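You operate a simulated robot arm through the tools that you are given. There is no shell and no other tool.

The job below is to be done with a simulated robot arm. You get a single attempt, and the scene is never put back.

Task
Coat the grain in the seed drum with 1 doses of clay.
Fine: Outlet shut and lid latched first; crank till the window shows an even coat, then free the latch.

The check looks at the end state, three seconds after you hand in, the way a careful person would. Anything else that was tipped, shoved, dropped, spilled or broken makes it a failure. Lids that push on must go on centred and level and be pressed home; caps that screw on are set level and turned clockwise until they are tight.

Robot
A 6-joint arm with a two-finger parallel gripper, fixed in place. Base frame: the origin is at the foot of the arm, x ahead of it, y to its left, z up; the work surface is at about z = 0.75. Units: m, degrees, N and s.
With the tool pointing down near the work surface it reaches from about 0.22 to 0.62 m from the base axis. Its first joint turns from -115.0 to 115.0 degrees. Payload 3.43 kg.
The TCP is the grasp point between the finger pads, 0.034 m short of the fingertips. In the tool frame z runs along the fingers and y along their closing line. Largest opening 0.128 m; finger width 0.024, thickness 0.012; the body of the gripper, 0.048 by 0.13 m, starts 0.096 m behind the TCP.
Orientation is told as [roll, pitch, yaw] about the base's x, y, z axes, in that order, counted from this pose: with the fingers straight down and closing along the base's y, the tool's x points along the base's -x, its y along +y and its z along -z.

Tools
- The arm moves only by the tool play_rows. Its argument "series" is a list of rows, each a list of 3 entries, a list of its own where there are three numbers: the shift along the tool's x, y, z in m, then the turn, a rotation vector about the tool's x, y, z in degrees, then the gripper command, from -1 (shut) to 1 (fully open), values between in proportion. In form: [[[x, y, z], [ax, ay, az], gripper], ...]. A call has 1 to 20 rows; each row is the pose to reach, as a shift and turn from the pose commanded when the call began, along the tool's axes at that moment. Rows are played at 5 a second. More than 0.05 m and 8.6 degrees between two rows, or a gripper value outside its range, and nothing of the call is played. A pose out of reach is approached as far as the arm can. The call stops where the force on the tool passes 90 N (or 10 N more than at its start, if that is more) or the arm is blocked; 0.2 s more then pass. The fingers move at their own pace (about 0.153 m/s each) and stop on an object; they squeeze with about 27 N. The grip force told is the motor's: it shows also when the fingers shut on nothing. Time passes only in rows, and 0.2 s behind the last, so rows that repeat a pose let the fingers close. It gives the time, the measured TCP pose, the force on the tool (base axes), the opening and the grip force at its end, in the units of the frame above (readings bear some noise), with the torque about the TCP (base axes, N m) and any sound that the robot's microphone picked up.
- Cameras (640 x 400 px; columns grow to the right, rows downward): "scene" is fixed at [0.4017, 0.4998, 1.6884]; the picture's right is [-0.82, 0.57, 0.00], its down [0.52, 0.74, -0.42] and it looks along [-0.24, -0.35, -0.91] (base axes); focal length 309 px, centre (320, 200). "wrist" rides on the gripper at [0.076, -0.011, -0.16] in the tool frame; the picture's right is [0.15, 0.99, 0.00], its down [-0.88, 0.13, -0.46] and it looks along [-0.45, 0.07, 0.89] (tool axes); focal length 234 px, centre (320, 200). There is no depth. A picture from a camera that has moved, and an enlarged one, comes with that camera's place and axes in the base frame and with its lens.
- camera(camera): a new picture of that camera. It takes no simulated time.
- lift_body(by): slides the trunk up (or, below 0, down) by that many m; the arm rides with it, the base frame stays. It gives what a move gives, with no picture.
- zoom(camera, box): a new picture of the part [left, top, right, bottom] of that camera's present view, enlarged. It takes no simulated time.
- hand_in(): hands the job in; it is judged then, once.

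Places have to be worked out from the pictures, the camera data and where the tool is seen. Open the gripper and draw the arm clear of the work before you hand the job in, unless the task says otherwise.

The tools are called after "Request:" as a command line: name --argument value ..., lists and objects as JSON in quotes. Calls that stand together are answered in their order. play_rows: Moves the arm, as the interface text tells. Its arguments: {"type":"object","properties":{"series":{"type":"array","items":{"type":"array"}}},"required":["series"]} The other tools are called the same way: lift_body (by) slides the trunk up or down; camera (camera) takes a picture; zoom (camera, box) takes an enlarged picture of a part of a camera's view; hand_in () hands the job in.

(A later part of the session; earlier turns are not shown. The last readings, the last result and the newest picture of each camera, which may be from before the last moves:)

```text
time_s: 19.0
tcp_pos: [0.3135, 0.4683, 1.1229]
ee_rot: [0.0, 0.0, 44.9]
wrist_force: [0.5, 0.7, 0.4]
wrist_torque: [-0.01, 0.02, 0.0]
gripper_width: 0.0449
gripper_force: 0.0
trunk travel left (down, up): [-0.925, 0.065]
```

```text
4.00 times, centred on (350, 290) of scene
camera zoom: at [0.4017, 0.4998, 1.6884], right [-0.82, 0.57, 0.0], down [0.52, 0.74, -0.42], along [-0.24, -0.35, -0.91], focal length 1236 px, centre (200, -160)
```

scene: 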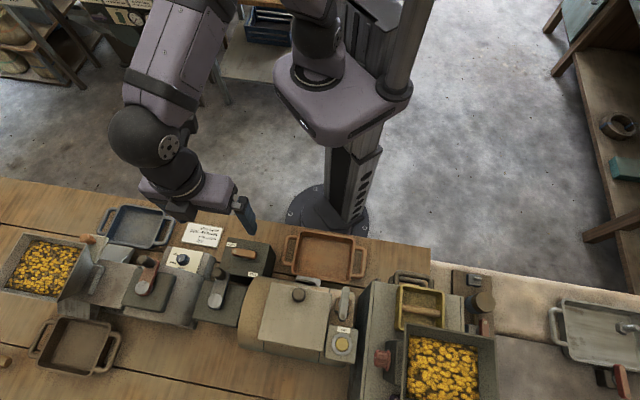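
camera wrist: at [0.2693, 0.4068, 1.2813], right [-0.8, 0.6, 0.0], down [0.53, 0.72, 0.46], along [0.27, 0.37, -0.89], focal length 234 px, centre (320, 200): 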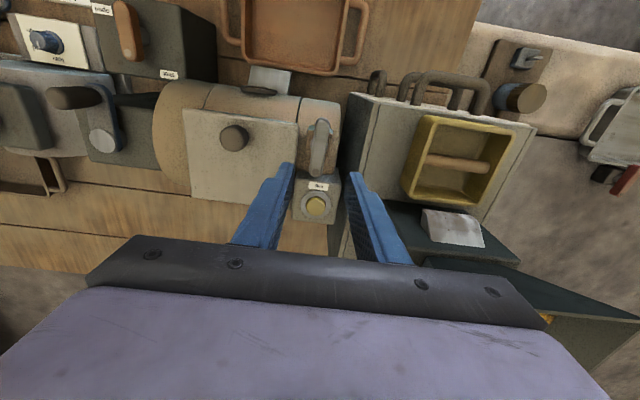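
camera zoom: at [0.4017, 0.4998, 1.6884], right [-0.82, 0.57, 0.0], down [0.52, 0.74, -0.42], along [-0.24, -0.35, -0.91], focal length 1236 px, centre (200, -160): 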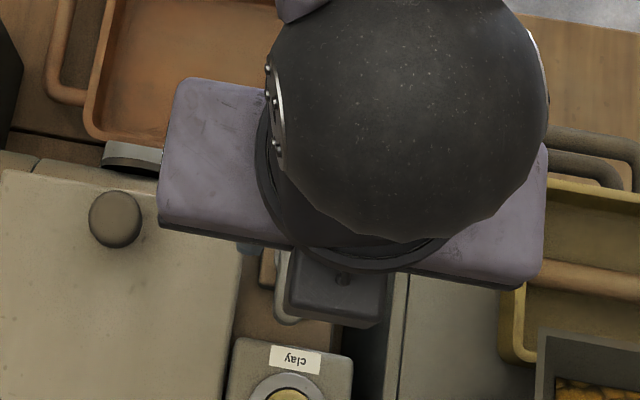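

I enlarge between the fingers to check alignment with the lever centre (expected at about (320,152) if centred).

Request:
zoom --camera "wrist" --box '[270, 100, 370, 230]'

Request:
zoom --camera "wrist" --box '[295, 110, 350, 190]'

```text
3.08 times, centred on (320, 165) of wrist
camera zoom: at [0.2693, 0.4068, 1.2813], right [-0.8, 0.6, 0.0], down [0.53, 0.72, 0.46], along [0.27, 0.37, -0.89], focal length 720 px, centre (320, 308)
```

zoom: 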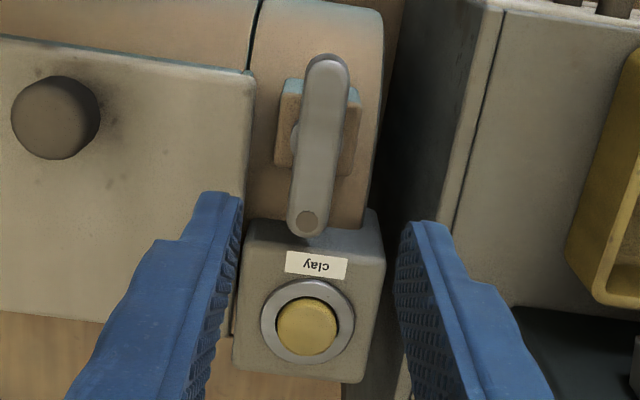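

```text
5.00 times, centred on (322, 150) of wrist
camera zoom: at [0.2693, 0.4068, 1.2813], right [-0.8, 0.6, 0.0], down [0.53, 0.72, 0.46], along [0.27, 0.37, -0.89], focal length 1171 px, centre (308, 450)
```

zoom: 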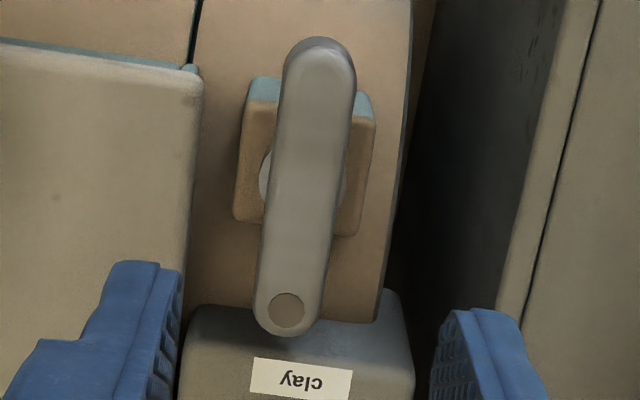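

The lever centre is within about 3 mm of the tool axis. I make a small correction, descend so the fingertips reach about z=0.990 beside the lever, then close on it.

Request:
play_rows --series '[[[0.002, -0.0024, 0.03], [0, 0, 0], -0.3], [[0.002, -0.0024, 0.06], [0, 0, 0], -0.3], [[0.002, -0.0024, 0.085], [0, 0, 0], -0.3], [[0.002, -0.0024, 0.098], [0, 0, 0], -0.3], [[0.002, -0.0024, 0.098], [0, 0, 0], -0.3]]'

Request:
camera --camera "wrist"

Request:
zoom --camera "wrist" --box '[250, 120, 390, 250]'

```text
time_s: 20.2
tcp_pos: [0.3148, 0.4637, 1.0247]
ee_rot: [0.0, 0.0, 45.0]
wrist_force: [0.3, 0.7, -0.2]
wrist_torque: [0.04, 0.04, -0.04]
gripper_width: 0.0445
gripper_force: 0.1
trunk travel left (down, up): [-0.925, 0.065]
```

```text
taken
camera wrist: at [0.2694, 0.4024, 1.1834], right [-0.8, 0.6, 0.0], down [0.53, 0.71, 0.46], along [0.27, 0.37, -0.89], focal length 234 px, centre (320, 200)
```

wrist: 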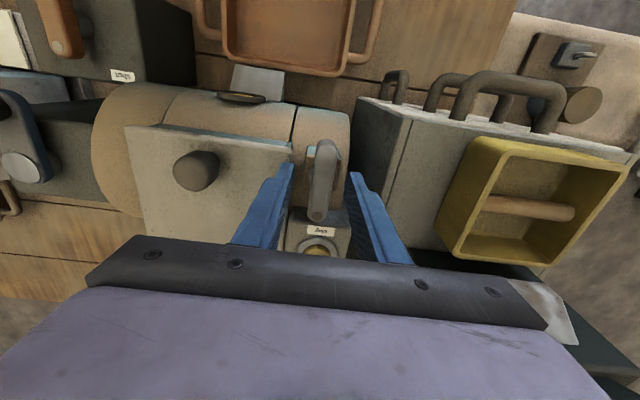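

```text
3.08 times, centred on (320, 185) of wrist
camera zoom: at [0.2694, 0.4024, 1.1834], right [-0.8, 0.6, 0.0], down [0.53, 0.71, 0.46], along [0.27, 0.37, -0.89], focal length 720 px, centre (320, 246)
```

zoom: 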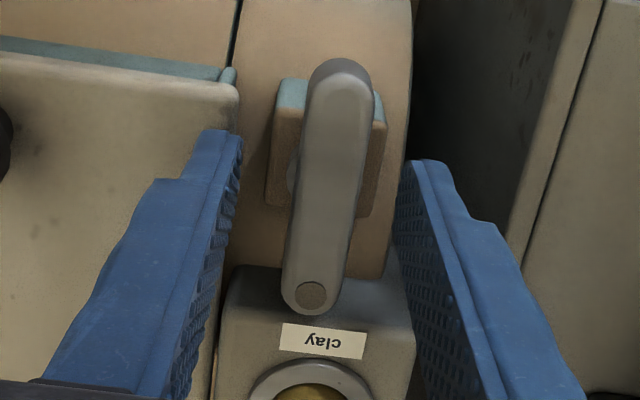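

The fingers straddle the lever symmetrically. I close on it.

Request:
play_rows --series '[[[0, 0, 0], [0, 0, 0], -1], [[0, 0, 0], [0, 0, 0], -1], [[0, 0, 0], [0, 0, 0], -1]]'

Request:
zoom --camera "wrist" --box '[250, 120, 390, 250]'

```text
time_s: 21.0
tcp_pos: [0.3135, 0.4658, 1.0246]
ee_rot: [0.0, 0.0, 44.9]
wrist_force: [-4.7, 4.3, -2.0]
wrist_torque: [0.33, 0.04, 0.01]
gripper_width: 0.0216
gripper_force: 44.6
trunk travel left (down, up): [-0.925, 0.065]
```

```text
3.08 times, centred on (320, 185) of wrist
camera zoom: at [0.2685, 0.4034, 1.1834], right [-0.8, 0.6, 0.0], down [0.53, 0.71, 0.46], along [0.27, 0.37, -0.89], focal length 720 px, centre (320, 246)
```

zoom: 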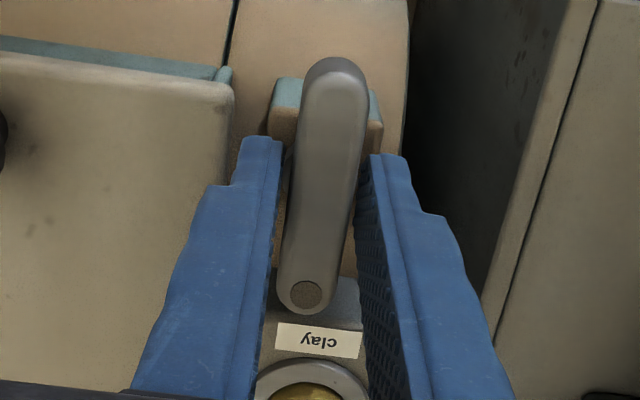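

The lever is gripped (21.6 mm). I turn it clockwise (dot end toward the lid), 30° first, and check how it responds.

Request:
play_rows --series '[[[0, 0, 0], [0, 0, 7.5], -1], [[0, 0, 0], [0, 0, 15], -1], [[0, 0, 0], [0, 0, 22.5], -1], [[0, 0, 0], [0, 0, 30], -1], [[0, 0, 0], [0, 0, 30], -1]]'

Request:
zoom --camera "wrist" --box '[250, 120, 390, 250]'

```text
time_s: 22.2
tcp_pos: [0.313, 0.465, 1.0248]
ee_rot: [-0.1, -0.1, 15.2]
wrist_force: [-6.8, 3.3, -2.0]
wrist_torque: [-0.05, 0.33, 2.51]
gripper_width: 0.0317
gripper_force: 44.7
trunk travel left (down, up): [-0.925, 0.065]
```

```text
3.08 times, centred on (320, 185) of wrist
camera zoom: at [0.2437, 0.4342, 1.1836], right [-0.4, 0.92, 0.0], down [0.81, 0.36, 0.46], along [0.42, 0.18, -0.89], focal length 720 px, centre (320, 246)
```

zoom: 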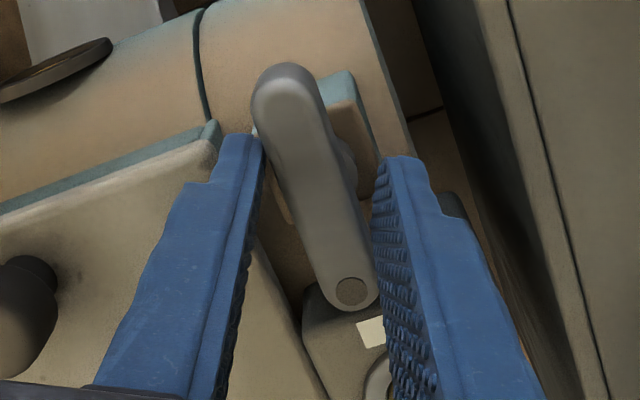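

The lever did not move: the fingers spread and the torque rose to 2.5 Nm, so it is already at its clockwise stop. I undo that turn and try counter-clockwise.

Request:
play_rows --series '[[[0, 0, 0], [0, 0, -7.5], -1], [[0, 0, 0], [0, 0, -15], -1], [[0, 0, 0], [0, 0, -22.5], -1], [[0, 0, 0], [0, 0, -30], -1], [[0, 0, 0], [0, 0, -30], -1]]'

Request:
zoom --camera "wrist" --box '[250, 120, 390, 250]'

```text
time_s: 23.4
tcp_pos: [0.3139, 0.4652, 1.0256]
ee_rot: [0.0, 0.0, 45.1]
wrist_force: [-2.1, 5.6, -2.7]
wrist_torque: [0.41, -0.33, -0.02]
gripper_width: 0.0215
gripper_force: 45.2
trunk travel left (down, up): [-0.925, 0.065]
```

```text
3.08 times, centred on (320, 185) of wrist
camera zoom: at [0.2693, 0.4042, 1.1838], right [-0.8, 0.59, 0.0], down [0.53, 0.72, 0.46], along [0.27, 0.37, -0.89], focal length 720 px, centre (320, 246)
```

zoom: 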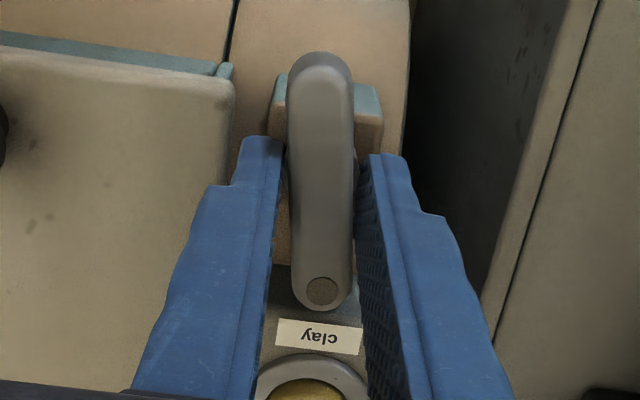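

The lever followed slightly counter-clockwise on the way back. I continue counter-clockwise by 30°.

Request:
play_rows --series '[[[0, 0, 0], [0, 0, -7.5], -1], [[0, 0, 0], [0, 0, -15], -1], [[0, 0, 0], [0, 0, -22.5], -1], [[0, 0, 0], [0, 0, -30], -1], [[0, 0, 0], [0, 0, -30], -1]]'

Request:
zoom --camera "wrist" --box '[250, 120, 390, 250]'

```text
time_s: 24.6
tcp_pos: [0.3133, 0.4657, 1.0248]
ee_rot: [0.1, -0.1, 75.2]
wrist_force: [-6.1, 12.0, 0.3]
wrist_torque: [0.56, 0.13, 0.0]
gripper_width: 0.0213
gripper_force: 45.5
trunk travel left (down, up): [-0.925, 0.065]
```

```text
3.08 times, centred on (320, 185) of wrist
camera zoom: at [0.3056, 0.39, 1.1838], right [-0.99, 0.11, 0.0], down [0.1, 0.88, 0.46], along [0.05, 0.45, -0.89], focal length 720 px, centre (320, 246)
```

zoom: 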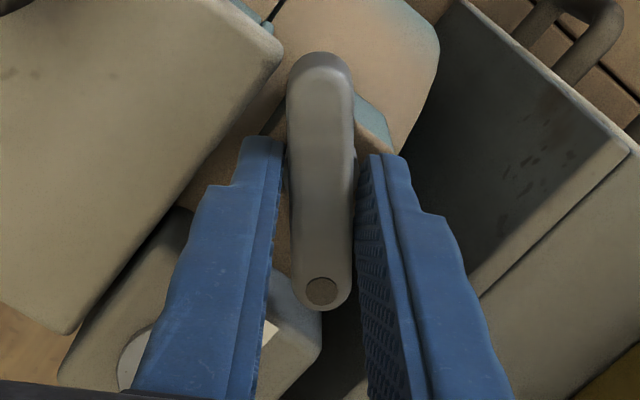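

The lever turns freely with the gripper counter-clockwise. I keep going another 45° and watch torque and finger width for the stop.

Request:
play_rows --series '[[[0, 0, 0], [0, 0, -7.5], -1], [[0, 0, 0], [0, 0, -15], -1], [[0, 0, 0], [0, 0, -22.5], -1], [[0, 0, 0], [0, 0, -30], -1], [[0, 0, 0], [0, 0, -37.5], -1], [[0, 0, 0], [0, 0, -45], -1], [[0, 0, 0], [0, 0, -45], -1]]'

Request:
zoom --camera "wrist" --box '[250, 120, 390, 250]'

```text
time_s: 26.2
tcp_pos: [0.3114, 0.4651, 1.0246]
ee_rot: [0.1, 0.1, 120.1]
wrist_force: [-10.5, 11.3, -1.0]
wrist_torque: [0.8, 0.47, -0.01]
gripper_width: 0.0214
gripper_force: 45.2
trunk travel left (down, up): [-0.925, 0.065]
```

```text
3.08 times, centred on (320, 185) of wrist
camera zoom: at [0.3609, 0.4062, 1.1838], right [-0.78, -0.62, 0.0], down [-0.55, 0.7, 0.46], along [-0.28, 0.36, -0.89], focal length 720 px, centre (320, 246)
```

zoom: 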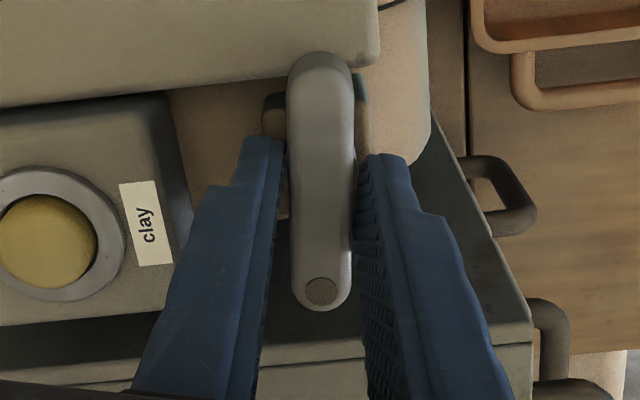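

Still free and the far end is now swinging over the lid's edge. I continue in smaller steps until it meets its stop.

Request:
play_rows --series '[[[0, 0, 0], [0, 0, -5], -1], [[0, 0, 0], [0, 0, -10], -1], [[0, 0, 0], [0, 0, -15], -1], [[0, 0, 0], [0, 0, -15], -1]]'

Request:
zoom --camera "wrist" --box '[250, 120, 390, 250]'

```text
time_s: 27.2
tcp_pos: [0.3132, 0.4639, 1.0255]
ee_rot: [0.0, 0.1, 135.1]
wrist_force: [-8.0, 6.8, 7.0]
wrist_torque: [-0.7, -0.32, -0.04]
gripper_width: 0.0166
gripper_force: 44.4
trunk travel left (down, up): [-0.925, 0.065]
```

```text
3.08 times, centred on (320, 185) of wrist
camera zoom: at [0.3753, 0.4191, 1.1847], right [-0.59, -0.8, 0.0], down [-0.72, 0.53, 0.45], along [-0.36, 0.27, -0.89], focal length 720 px, centre (320, 246)
```

zoom: 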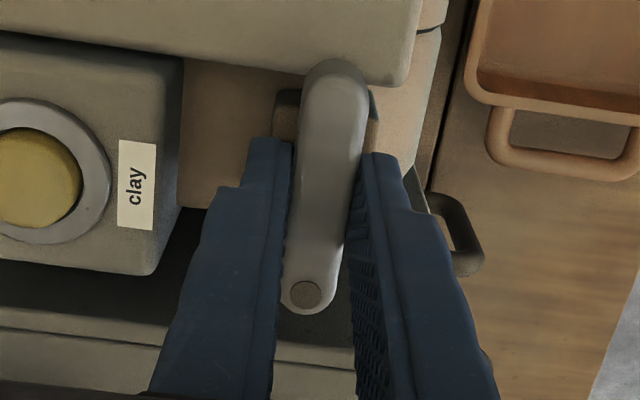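

The grip width dropped to 16.6 mm: the lever stopped at about 90° of turn and the gripper caught up to sit flush. I nudge 8° further to confirm the stop.

Request:
play_rows --series '[[[0, 0, 0], [0, 0, -4], -1], [[0, 0, 0], [0, 0, -8], -1], [[0, 0, 0], [0, 0, -8], -1]]'

Request:
zoom --camera "wrist" --box '[250, 120, 390, 250]'

```text
time_s: 28.0
tcp_pos: [0.3139, 0.4644, 1.0255]
ee_rot: [-0.1, 0.0, 143.1]
wrist_force: [-4.4, -0.1, 6.6]
wrist_torque: [0.47, 0.67, -1.41]
gripper_width: 0.0196
gripper_force: 45.7
trunk travel left (down, up): [-0.925, 0.065]
```

```text
3.08 times, centred on (320, 185) of wrist
camera zoom: at [0.3819, 0.4269, 1.1845], right [-0.48, -0.88, 0.0], down [-0.78, 0.43, 0.46], along [-0.4, 0.22, -0.89], focal length 720 px, centre (320, 246)
```

zoom: 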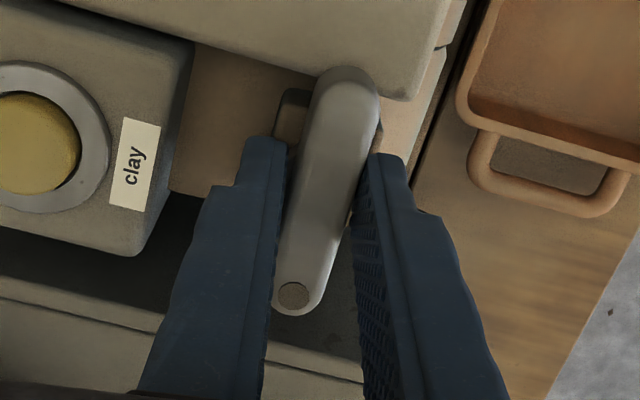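

The torque resists at -1.4 Nm, so the lever is firmly at its stop with its bar across the lid edge: latched. I turn back flush, open slightly and lift off.

Request:
play_rows --series '[[[0, 0, 0], [0, 0, 4], -1], [[0, 0, 0], [0, 0, 8], -0.55], [[0, 0, 0], [0, 0, 8], -0.55], [[0, 0, -0.02], [0, 0, 8], -0.55], [[0, 0, -0.05], [0, 0, 8], -0.4], [[0, 0, -0.09], [0, 0, 8], -0.2], [[0, 0, -0.11], [0, 0, 8], 0], [[0, 0, -0.11], [0, 0, 8], 0]]'

Request:
camera --camera "wrist"

Request:
camera --camera "scene"

```text
time_s: 29.8
tcp_pos: [0.3146, 0.4638, 1.1343]
ee_rot: [0.0, 0.1, 134.9]
wrist_force: [-0.1, 0.3, 0.6]
wrist_torque: [0.0, 0.02, -0.02]
gripper_width: 0.0639
gripper_force: 0.1
trunk travel left (down, up): [-0.925, 0.065]
```

```text
taken
camera wrist: at [0.3765, 0.4185, 1.2934], right [-0.6, -0.8, 0.0], down [-0.72, 0.53, 0.46], along [-0.37, 0.27, -0.89], focal length 234 px, centre (320, 200)
```

wrist: 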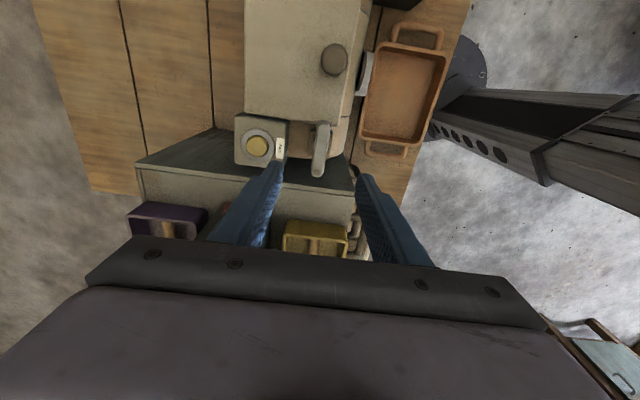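

```text
taken
```

scene: 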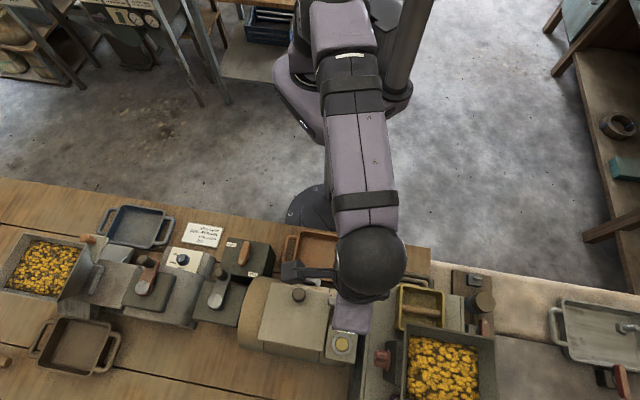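

Latched and released. I enlarge to verify the latch and locate the clay button precisely.

Request:
zoom --camera "wrist" --box '[220, 90, 360, 190]'

Request:
zoom --camera "scene" --box '[300, 310, 380, 360]'

```text
4.00 times, centred on (290, 140) of wrist
camera zoom: at [0.3765, 0.4185, 1.2934], right [-0.6, -0.8, 0.0], down [-0.72, 0.53, 0.46], along [-0.37, 0.27, -0.89], focal length 937 px, centre (440, 440)
```

zoom: 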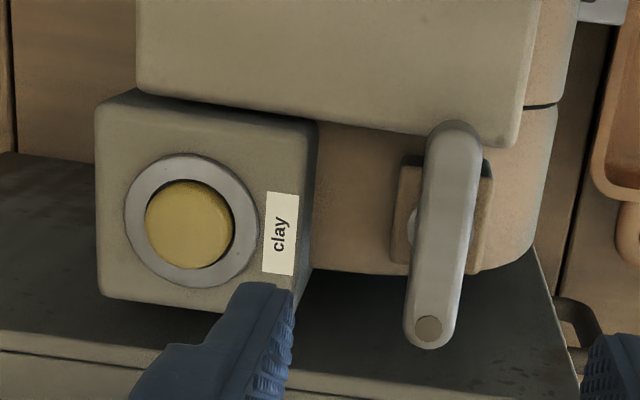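

```text
8.00 times, centred on (340, 335) of scene
camera zoom: at [0.4017, 0.4998, 1.6884], right [-0.82, 0.57, 0.0], down [0.52, 0.74, -0.42], along [-0.24, -0.35, -0.91], focal length 2471 px, centre (160, -880)
```

zoom: 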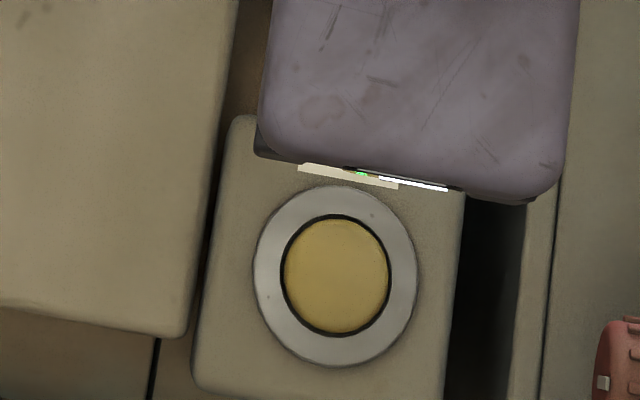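

The latch bar lies across the lid edge. The clay button cap is at about (0.3655, 0.529), top z≈0.994, at radius about 0.64 m, and the sheller hopper rim (z≈1.18) stands nearby. Keeping this yaw for clearance, I move above the button with closed fingers to test the reach.

Request:
play_rows --series '[[[-0.002, -0.0, 0.0], [0, 0, 0], -1], [[-0.004, -0.03, 0.01], [0, 0, 0], -1], [[-0.007, -0.06, 0.02], [0, 0, 0], -1], [[-0.0101, -0.0821, 0.03], [0, 0, 0], -1], [[-0.0101, -0.0821, 0.03], [0, 0, 0], -1]]'

Request:
camera --camera "wrist"

Request:
camera --camera "scene"

```text
time_s: 31.0
tcp_pos: [0.3576, 0.5158, 1.1007]
ee_rot: [0.2, 0.1, 135.0]
wrist_force: [-0.1, -0.3, 0.4]
wrist_torque: [-0.03, 0.03, 0.01]
gripper_width: 0.0
gripper_force: 27.4
out of reach, approached as far as the arm can: row 4, 5
trunk travel left (down, up): [-0.925, 0.065]
```

```text
taken
camera wrist: at [0.4202, 0.4706, 1.2595], right [-0.6, -0.8, 0.0], down [-0.71, 0.53, 0.46], along [-0.37, 0.27, -0.89], focal length 234 px, centre (320, 200)
```

wrist: 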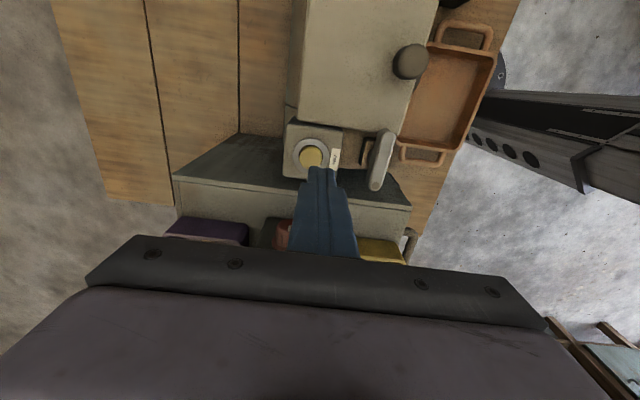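

```text
taken
```

scene: 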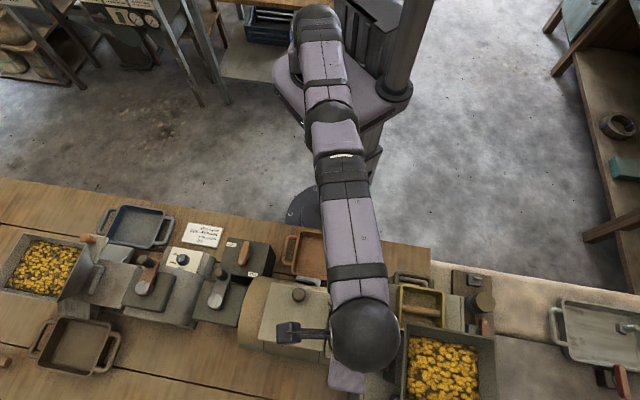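

The arm ran out of reach at radius about 0.628 m at this height. I lower a little (fingertips still well above the button) to see whether the reach improves closer to shoulder level.

Request:
play_rows --series '[[[0, 0, 0.02], [0, 0, 0], -1], [[0, 0, 0.04], [0, 0, 0], -1], [[0, 0, 0.04], [0, 0, 0], -1]]'

```text
time_s: 31.8
tcp_pos: [0.357, 0.5174, 1.0619]
ee_rot: [0.1, 0.0, 135.1]
wrist_force: [-0.5, 0.3, 0.5]
wrist_torque: [-0.02, 0.01, 0.0]
gripper_width: 0.0
gripper_force: 26.8
trunk travel left (down, up): [-0.925, 0.065]
```

The pose is accepted at the lower height. I try the remaining 14 mm outward here.

Request:
play_rows --series '[[[-0.001, -0.007, 0], [0, 0, 0], -1], [[-0.0022, -0.0142, 0], [0, 0, 0], -1], [[-0.0022, -0.0142, 0], [0, 0, 0], -1]]'

```text
time_s: 32.6
tcp_pos: [0.3602, 0.52, 1.0633]
ee_rot: [-0.2, -0.1, 135.1]
wrist_force: [-0.4, -0.1, -0.5]
wrist_torque: [-0.01, 0.0, 0.04]
gripper_width: 0.0
gripper_force: 27.1
out of reach, approached as far as the arm can: row 2, 3
trunk travel left (down, up): [-0.925, 0.065]
```

Vertical reach tops out near 0.633 m here. I tilt the tool 15° so the fingertips point outward, which gains reach and makes a neat single-edge press, and position about 15 mm above the button cap.

Request:
play_rows --series '[[[0, 0, 0], [7.5, 0, 0], -1], [[0, 0, 0], [15, 0, 0], -1], [[-0.0025, -0.0099, 0.0], [15, 0, 0], -1], [[-0.0025, -0.0099, 0.01], [15, 0, 0], -1], [[-0.0025, -0.0099, 0.015], [15, 0, 0], -1], [[-0.0025, -0.0099, 0.015], [15, 0, 0], -1]]'

Request:
zoom --camera "scene" --box '[290, 270, 420, 370]'

Request:
zoom --camera "wrist" --box '[240, 90, 400, 210]'

```text
time_s: 34.0
tcp_pos: [0.3665, 0.5284, 1.0478]
ee_rot: [-14.9, 0.0, 135.0]
wrist_force: [0.2, -0.1, -0.4]
wrist_torque: [0.02, 0.02, -0.01]
gripper_width: 0.0
gripper_force: 26.8
trunk travel left (down, up): [-0.925, 0.065]
```

```text
4.00 times, centred on (355, 320) of scene
camera zoom: at [0.4017, 0.4998, 1.6884], right [-0.82, 0.57, 0.0], down [0.52, 0.74, -0.42], along [-0.24, -0.35, -0.91], focal length 1236 px, centre (180, -280)
```

zoom: 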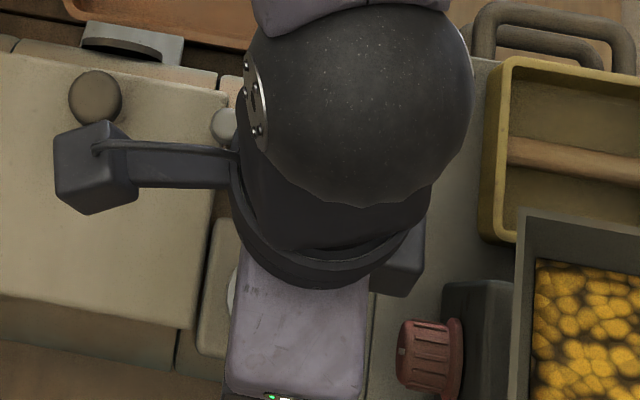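

```text
3.33 times, centred on (320, 150) of wrist
camera zoom: at [0.3983, 0.4528, 1.2035], right [-0.57, -0.78, -0.26], down [-0.8, 0.45, 0.41], along [-0.2, 0.44, -0.88], focal length 781 px, centre (320, 367)
```

zoom: 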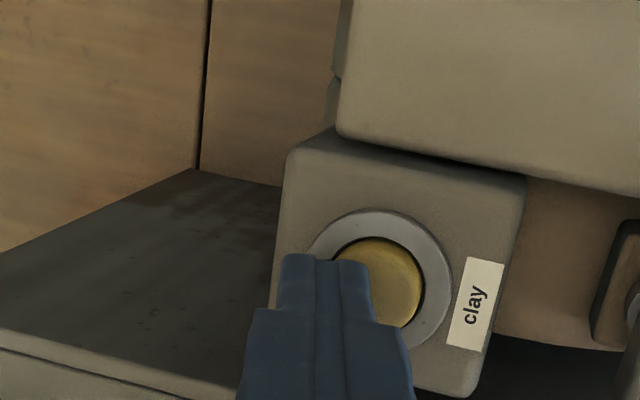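

The lowest finger edge projects onto the cap's centre. I press straight down once, to about 8 mm past first contact, and hold briefly.

Request:
play_rows --series '[[[0, 0.0026, 0.0097], [0, 0, 0], -1], [[0, 0.0041, 0.0155], [0, 0, 0], -1], [[0, 0.0052, 0.0193], [0, 0, 0], -1], [[0, 0.006, 0.0222], [0, 0, 0], -1], [[0, 0.0067, 0.0251], [0, 0, 0], -1], [[0, 0.0067, 0.0251], [0, 0, 0], -1]]'

Request:
zoom --camera "wrist" --box '[240, 90, 400, 210]'

```text
time_s: 35.4
tcp_pos: [0.3651, 0.528, 1.0374]
ee_rot: [-16.6, -0.5, 134.9]
wrist_force: [-3.4, -11.3, 59.7]
wrist_torque: [-0.54, 0.01, 0.01]
gripper_width: 0.0
gripper_force: 26.7
trunk travel left (down, up): [-0.925, 0.065]
heard: click
```

```text
3.33 times, centred on (320, 150) of wrist
camera zoom: at [0.3959, 0.4486, 1.1925], right [-0.57, -0.77, -0.29], down [-0.8, 0.44, 0.41], along [-0.19, 0.46, -0.87], focal length 781 px, centre (320, 367)
```

zoom: 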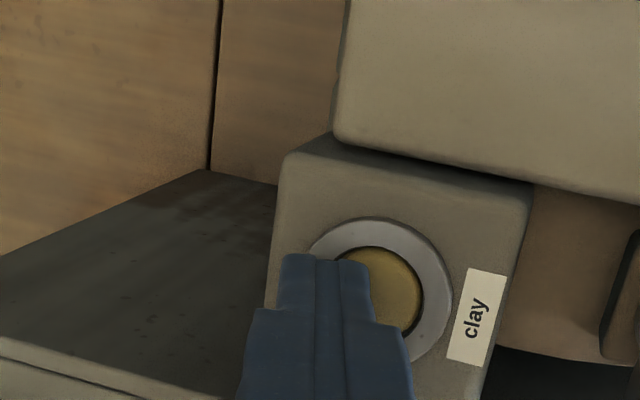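

One "click" heard: the dose is in. I release straight up.

Request:
play_rows --series '[[[0, -0.004, -0.015], [0, 0, 0], -1], [[0, -0.0104, -0.0386], [0, 0, 0], -1], [[0, -0.018, -0.067], [0, 0, 0], -1], [[0, -0.0233, -0.0869], [0, 0, 0], -1], [[0, -0.0233, -0.0869], [0, 0, 0], -1]]'

Request:
camera --camera "wrist"

Request:
camera --camera "scene"

```text
time_s: 36.6
tcp_pos: [0.3655, 0.5277, 1.1107]
ee_rot: [-14.9, 0.0, 135.0]
wrist_force: [0.4, 0.1, -0.6]
wrist_torque: [0.03, 0.02, 0.01]
gripper_width: 0.0
gripper_force: 27.4
trunk travel left (down, up): [-0.925, 0.065]
```

```text
taken
camera wrist: at [0.3985, 0.4531, 1.2673], right [-0.57, -0.78, -0.25], down [-0.79, 0.45, 0.41], along [-0.2, 0.44, -0.88], focal length 234 px, centre (320, 200)
```

wrist: 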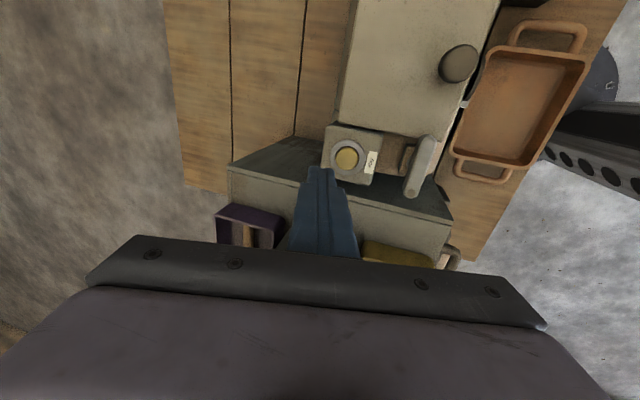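

```text
taken
```

scene: 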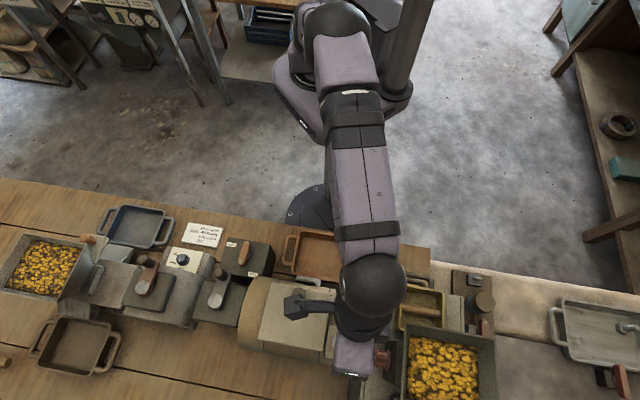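

Next the crank. I un-tilt, draw back and up, then swing over above the crank with the closing line tangential to the base (yaw about 28°).

Request:
play_rows --series '[[[0, 0.027, -0.028], [-5, 0, 0], -1], [[0, 0.054, -0.056], [-10, 0, 0], -1], [[0, 0.0811, -0.0838], [-15, 0, 0], -1], [[0, 0.0811, -0.0838], [-15, 0, 0], -1]]'

Request:
play_rows --series '[[[0.02, 0.0015, 0.0], [0, 0, 7.6], -1], [[0.04, 0.003, 0.0], [0, 0, 15.2], -1], [[0.06, 0.0045, 0.0], [0, 0, 22.8], -1], [[0.08, 0.006, 0.0], [0, 0, 30.4], -1], [[0.1, 0.0075, 0.0], [0, 0, 38], -1], [[0.12, 0.009, 0.0], [0, 0, 45.6], -1], [[0.14, 0.0105, 0.0], [0, 0, 53.2], -1], [[0.16, 0.012, 0.0], [0, 0, 60.8], -1], [[0.18, 0.0135, 0.0], [0, 0, 68.4], -0.5], [[0.2, 0.015, 0.0], [0, 0, 76], 0], [[0.22, 0.0165, 0.0], [0, 0, 83.6], 0], [[0.24, 0.018, 0.01], [0, 0, 91.2], 0], [[0.262, 0.0193, 0.015], [0, 0, 98.8], 0], [[0.282, 0.0205, 0.02], [0, 0, 106.5], 0], [[0.282, 0.0205, 0.02], [0, 0, 106.5], 0]]'

Request:
camera --camera "wrist"

Request:
camera --camera "scene"

```text
time_s: 37.6
tcp_pos: [0.2963, 0.4576, 1.172]
ee_rot: [0.1, 0.0, 135.0]
wrist_force: [0.1, 0.0, -0.7]
wrist_torque: [0.01, 0.02, -0.02]
gripper_width: 0.0001
gripper_force: 27.4
trunk travel left (down, up): [-0.925, 0.065]
```

```text
time_s: 40.8
tcp_pos: [0.4802, 0.2433, 1.1518]
ee_rot: [0.0, 0.0, 28.4]
wrist_force: [0.2, -0.8, 0.6]
wrist_torque: [0.02, -0.02, 0.01]
gripper_width: 0.0641
gripper_force: 0.1
trunk travel left (down, up): [-0.925, 0.065]
```

```text
taken
camera wrist: at [0.4196, 0.1976, 1.3101], right [-0.6, 0.8, 0.0], down [0.71, 0.53, 0.46], along [0.37, 0.27, -0.89], focal length 234 px, centre (320, 200)
```

wrist: 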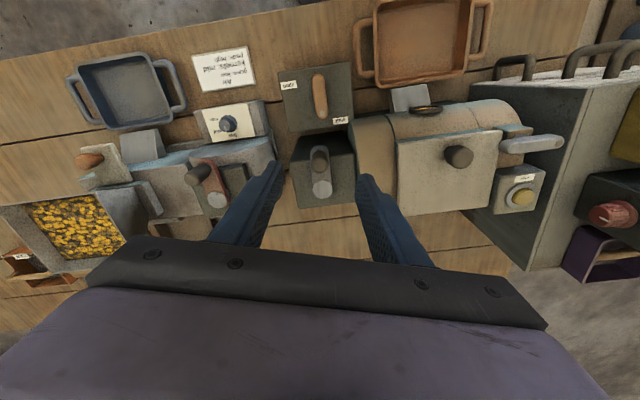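

```text
taken
```

scene: 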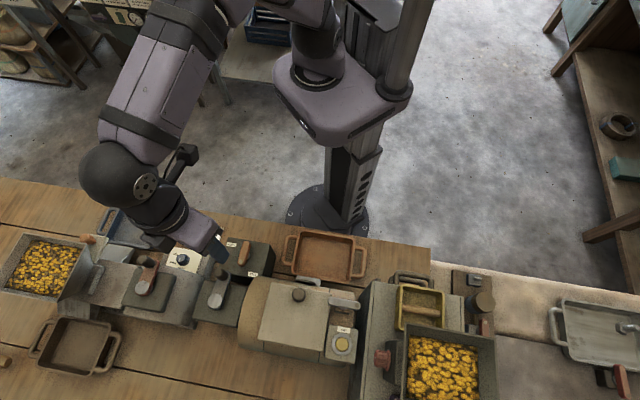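

The arm is above the crank. I enlarge the crank, the drum end and the window.

Request:
zoom --camera "wrist" --box '[270, 120, 430, 230]'

Request:
zoom --camera "wrist" --box '[390, 85, 550, 185]'

Request:
zoom --camera "scene" --box '[170, 250, 290, 335]'

```text
3.64 times, centred on (350, 175) of wrist
camera zoom: at [0.4196, 0.1976, 1.3101], right [-0.6, 0.8, 0.0], down [0.71, 0.53, 0.46], along [0.37, 0.27, -0.89], focal length 852 px, centre (211, 291)
```

zoom: 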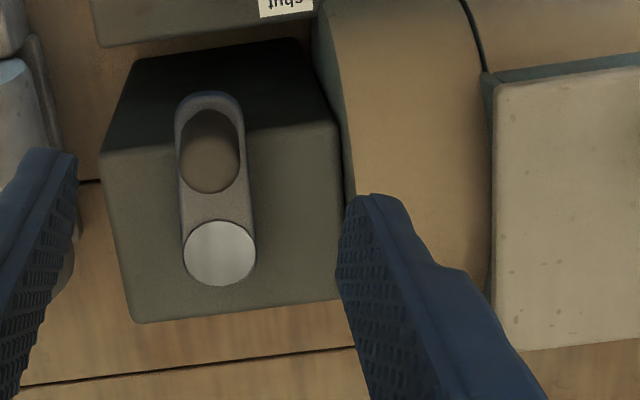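

```text
4.00 times, centred on (470, 135) of wrist
camera zoom: at [0.4196, 0.1976, 1.3101], right [-0.6, 0.8, 0.0], down [0.71, 0.53, 0.46], along [0.37, 0.27, -0.89], focal length 937 px, centre (-280, 460)
```

zoom: 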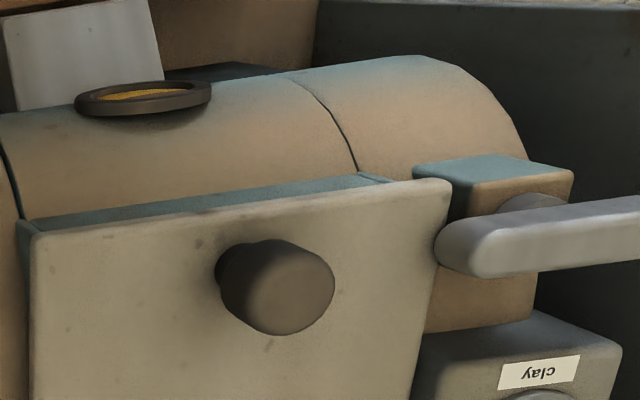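

```text
4.71 times, centred on (230, 292) of scene
camera zoom: at [0.4017, 0.4998, 1.6884], right [-0.82, 0.57, 0.0], down [0.52, 0.74, -0.42], along [-0.24, -0.35, -0.91], focal length 1454 px, centre (744, -235)
```

zoom: 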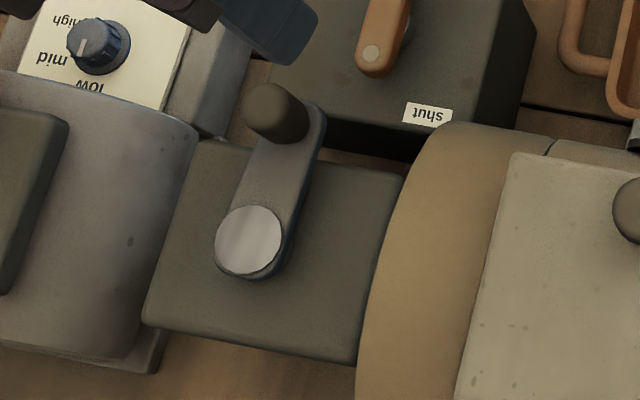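

Refined positions:
- Crank pivot: about (0.5425, 0.295).
- Knob: about (0.5045, 0.258), top z≈1.006.
- Crank radius: about 52 mm.

The far side of the circle is at about 0.67 m, so I tilt the tool 20° outward and test reach over that far point, staying above the knob.

Request:
play_rows --series '[[[-0.02, 0.004, 0.0], [0, -5, 0], 0], [[-0.05, 0.008, 0.02], [0, -10, 0], 0], [[-0.08, 0.012, 0.04], [0, -15, 0], 0], [[-0.105, 0.014, 0.06], [0, -20, 0], 0], [[-0.1243, 0.016, 0.077], [0, -20, 0], 0], [[-0.1243, 0.016, 0.077], [0, -20, 0], 0]]'

Request:
camera --camera "wrist"

Request:
zoom --camera "scene" --box '[140, 210, 300, 320]'

```text
time_s: 42.2
tcp_pos: [0.5809, 0.3166, 1.0734]
ee_rot: [0.0, -20.2, 28.5]
wrist_force: [-0.6, 0.2, 0.0]
wrist_torque: [0.01, 0.01, -0.01]
gripper_width: 0.0638
gripper_force: 0.0
trunk travel left (down, up): [-0.925, 0.065]
```

```text
taken
camera wrist: at [0.4767, 0.2469, 1.1967], right [-0.59, 0.8, -0.05], down [0.53, 0.43, 0.73], along [0.61, 0.41, -0.68], focal length 234 px, centre (320, 200)
```

wrist: 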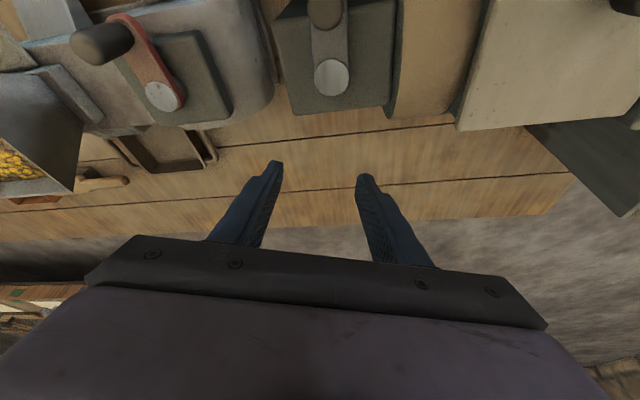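

```text
3.64 times, centred on (220, 265) of scene
camera zoom: at [0.4017, 0.4998, 1.6884], right [-0.82, 0.57, 0.0], down [0.52, 0.74, -0.42], along [-0.24, -0.35, -0.91], focal length 1123 px, centre (684, -36)
```

zoom: 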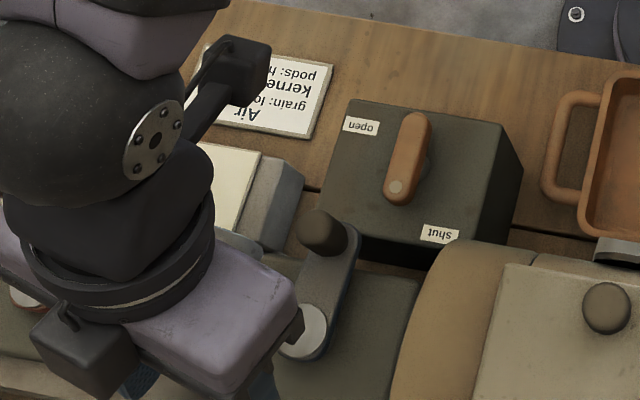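

The tilted pose reaches the far point without trouble. I go back above the knob, ready to grip it.

Request:
play_rows --series '[[[0.0314, -0.005, -0.0139], [0, 0, 0], -0.22], [[0.0627, -0.0101, -0.0278], [0, 0, 0], -0.22], [[0.0941, -0.0152, -0.0417], [0, 0, 0], -0.22], [[0.0941, -0.0152, -0.0417], [0, 0, 0], -0.22]]'

Request:
camera --camera "wrist"

Request:
zoom --camera "scene" --box '[170, 220, 290, 320]'

```text
time_s: 43.2
tcp_pos: [0.4995, 0.2542, 1.081]
ee_rot: [0.1, -20.0, 28.5]
wrist_force: [1.3, -1.0, 0.4]
wrist_torque: [-0.03, 0.03, -0.02]
gripper_width: 0.0502
gripper_force: 0.0
trunk travel left (down, up): [-0.925, 0.065]
```

```text
taken
camera wrist: at [0.3947, 0.1851, 1.2038], right [-0.59, 0.8, -0.05], down [0.53, 0.44, 0.73], along [0.61, 0.41, -0.68], focal length 234 px, centre (320, 200)
```

wrist: 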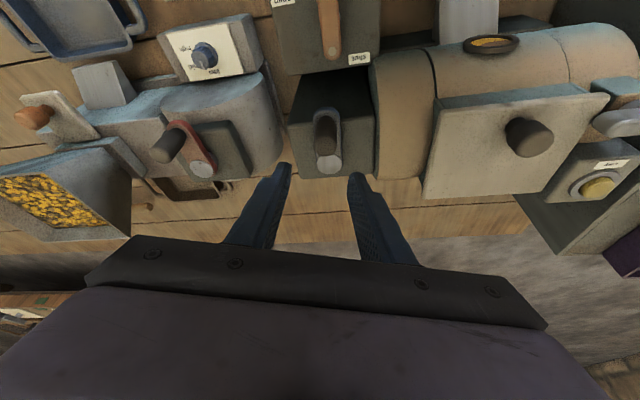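

```text
4.00 times, centred on (230, 270) of scene
camera zoom: at [0.4017, 0.4998, 1.6884], right [-0.82, 0.57, 0.0], down [0.52, 0.74, -0.42], along [-0.24, -0.35, -0.91], focal length 1236 px, centre (680, -80)
```

zoom: 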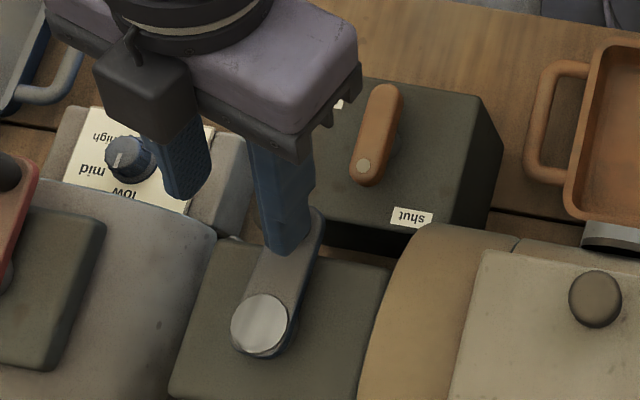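

I enlarge the wrist view to measure the knob's position against the fingers.

Request:
zoom --camera "wrist" --box '[260, 80, 390, 200]'

```text
3.33 times, centred on (325, 140) of wrist
camera zoom: at [0.3947, 0.1851, 1.2038], right [-0.59, 0.8, -0.05], down [0.53, 0.44, 0.73], along [0.61, 0.41, -0.68], focal length 781 px, centre (303, 400)
```

zoom: 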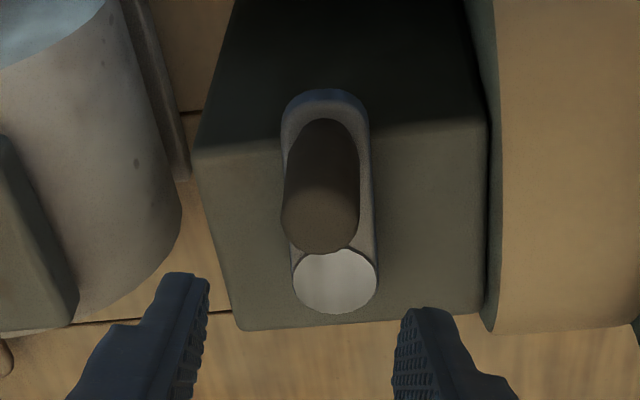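

The knob is measured at (0.5045, 0.260) with the pivot at (0.543, 0.295), so the radius is about 52 mm. I shift 3 mm sideways, descend straddling the knob with the tips at about z=0.976, and close.

Request:
play_rows --series '[[[0.008, 0.003, 0.0219], [0, 0, 0], -0.22], [[0.016, 0.003, 0.0439], [0, 0, 0], -0.22], [[0.0222, 0.003, 0.0611], [0, 0, 0], -0.22], [[0.0239, 0.003, 0.0658], [0, 0, 0], -0.22], [[0.0239, 0.003, 0.0658], [0, 0, 0], -0.22]]'

Request:
zoom --camera "wrist" --box '[250, 80, 400, 220]'

Request:
zoom --camera "scene" --box '[190, 240, 270, 310]'

```text
time_s: 44.4
tcp_pos: [0.4975, 0.2572, 1.0107]
ee_rot: [0.0, -19.9, 28.4]
wrist_force: [-0.6, -1.0, 0.2]
wrist_torque: [-0.02, -0.03, -0.01]
gripper_width: 0.0499
gripper_force: 0.0
trunk travel left (down, up): [-0.925, 0.065]
```

```text
2.86 times, centred on (325, 150) of wrist
camera zoom: at [0.3929, 0.1874, 1.1341], right [-0.59, 0.8, -0.05], down [0.53, 0.44, 0.73], along [0.61, 0.41, -0.68], focal length 669 px, centre (306, 343)
```

zoom: 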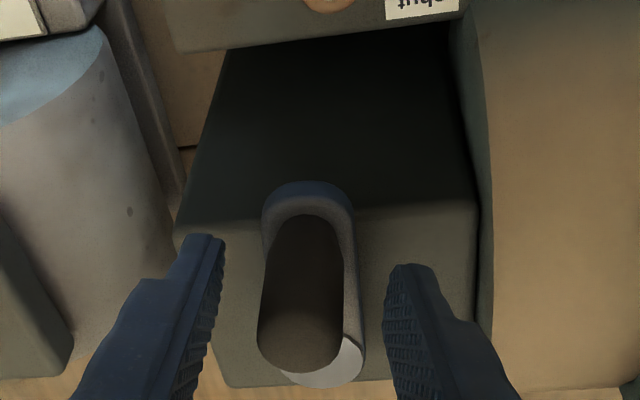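

```text
5.71 times, centred on (230, 275) of scene
camera zoom: at [0.4017, 0.4998, 1.6884], right [-0.82, 0.57, 0.0], down [0.52, 0.74, -0.42], along [-0.24, -0.35, -0.91], focal length 1765 px, centre (834, -229)
```

zoom: 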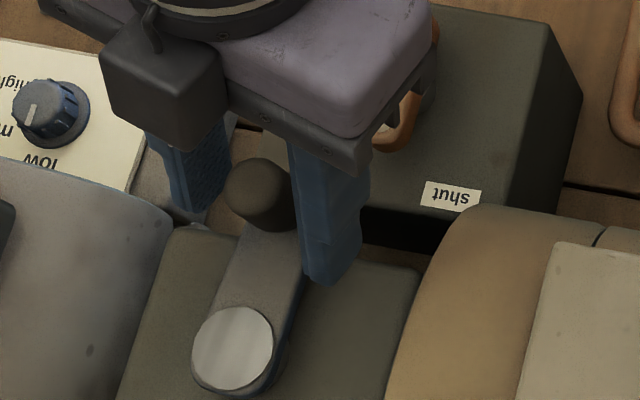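

The knob is centred between the fingers. I close on it.

Request:
play_rows --series '[[[0, 0, 0], [0, 0, 0], -1], [[0, 0, 0], [0, 0, 0], -1], [[0, 0, 0], [0, 0, 0], -1]]'

Request:
zoom --camera "wrist" --box '[250, 80, 400, 220]'

```text
time_s: 45.2
tcp_pos: [0.4968, 0.2567, 1.0111]
ee_rot: [0.0, -20.0, 28.5]
wrist_force: [1.0, -1.6, -0.7]
wrist_torque: [-0.56, -0.02, -0.12]
gripper_width: 0.0219
gripper_force: 44.9
trunk travel left (down, up): [-0.925, 0.065]
```

```text
2.86 times, centred on (325, 150) of wrist
camera zoom: at [0.3929, 0.187, 1.1341], right [-0.59, 0.8, -0.05], down [0.53, 0.44, 0.73], along [0.61, 0.41, -0.68], focal length 669 px, centre (306, 343)
```

zoom: 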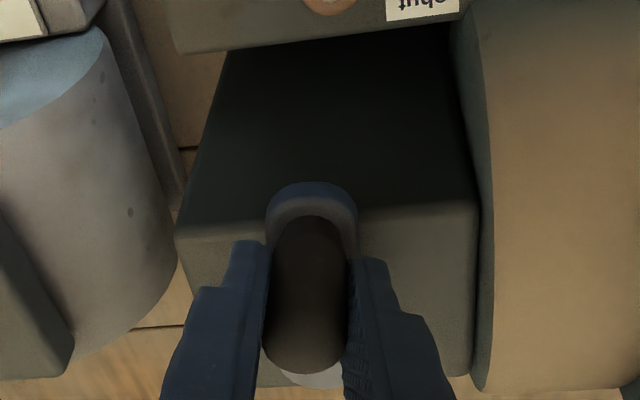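

The knob is gripped (21.9 mm). I test a 45° clockwise arc and watch the forces.

Request:
play_rows --series '[[[0.0012, 0.0136, -0.0004], [0, 0, 0], -1], [[-0.001, 0.0272, 0.0004], [0, 0, 0], -1], [[-0.0064, 0.0396, 0.0023], [0, 0, 0], -1], [[-0.0064, 0.0396, 0.0023], [0, 0, 0], -1]]'

Request:
zoom --camera "scene" --box '[190, 240, 270, 310]'

Request:
zoom --camera "wrist" --box '[250, 80, 400, 220]'

```text
time_s: 46.2
tcp_pos: [0.4844, 0.2954, 1.0119]
ee_rot: [0.1, -20.1, 28.7]
wrist_force: [0.2, -3.8, -0.2]
wrist_torque: [-1.38, 0.26, -0.23]
gripper_width: 0.0225
gripper_force: 44.8
trunk travel left (down, up): [-0.925, 0.065]
```

```text
5.71 times, centred on (230, 275) of scene
camera zoom: at [0.4017, 0.4998, 1.6884], right [-0.82, 0.57, 0.0], down [0.52, 0.74, -0.42], along [-0.24, -0.35, -0.91], focal length 1765 px, centre (834, -229)
```

zoom: 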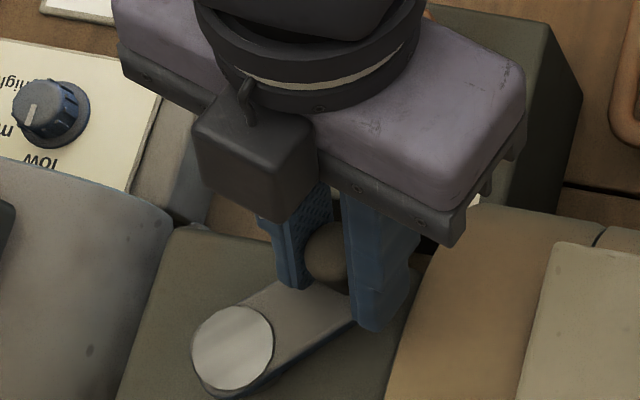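

```text
2.86 times, centred on (325, 150) of wrist
camera zoom: at [0.3795, 0.2248, 1.1343], right [-0.6, 0.8, -0.05], down [0.53, 0.44, 0.73], along [0.61, 0.41, -0.68], focal length 669 px, centre (306, 343)
```

zoom: 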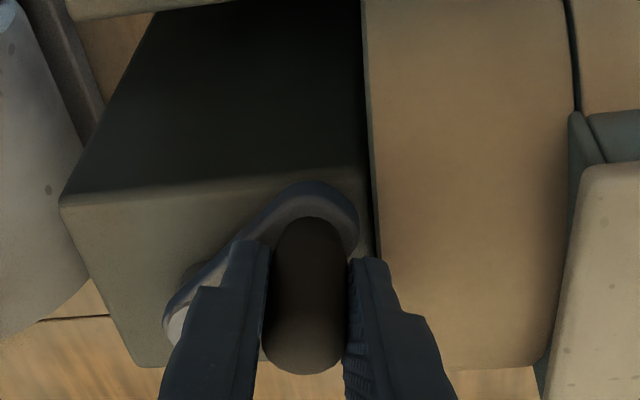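

The crank turns freely with almost no force. I continue the clockwise arc another 180° over the far side.

Request:
play_rows --series '[[[-0.0115, 0.0135, 0.0042], [0, 0, 0], -1], [[-0.0267, 0.022, 0.0097], [0, 0, 0], -1], [[-0.0436, 0.0245, 0.0159], [0, 0, 0], -1], [[-0.0604, 0.0206, 0.022], [0, 0, 0], -1], [[-0.0749, 0.0109, 0.0273], [0, 0, 0], -1], [[-0.0854, -0.0035, 0.0311], [0, 0, 0], -1], [[-0.0906, -0.0209, 0.033], [0, 0, 0], -1], [[-0.09, -0.0391, 0.0327], [0, 0, 0], -1], [[-0.0835, -0.056, 0.0304], [0, 0, 0], -1]]'

Request:
zoom --camera "scene" --box '[180, 240, 340, 350]'

Request:
camera --camera "wrist"

```text
time_s: 48.2
tcp_pos: [0.5893, 0.2884, 1.0105]
ee_rot: [0.0, -20.0, 28.5]
wrist_force: [3.1, 7.2, 6.2]
wrist_torque: [1.33, -0.42, -0.38]
gripper_width: 0.0226
gripper_force: 44.5
trunk travel left (down, up): [-0.925, 0.065]
```

```text
3.64 times, centred on (260, 295) of scene
camera zoom: at [0.4017, 0.4998, 1.6884], right [-0.82, 0.57, 0.0], down [0.52, 0.74, -0.42], along [-0.24, -0.35, -0.91], focal length 1123 px, centre (538, -146)
```

zoom: 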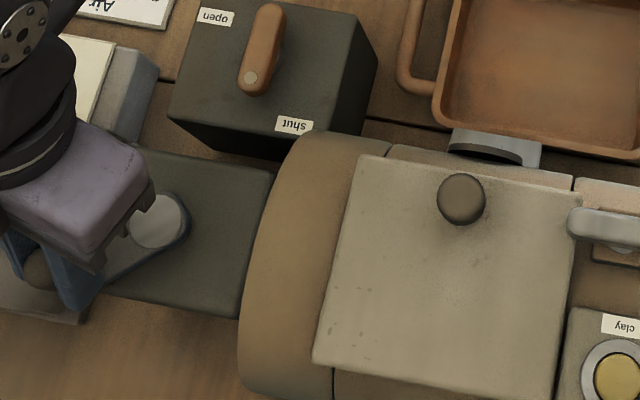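

```text
taken
camera wrist: at [0.4853, 0.2187, 1.1351], right [-0.59, 0.8, -0.05], down [0.53, 0.43, 0.73], along [0.61, 0.41, -0.68], focal length 234 px, centre (320, 200)
```

wrist: 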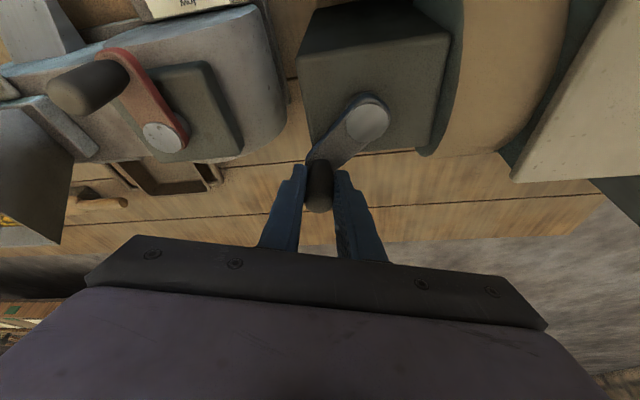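

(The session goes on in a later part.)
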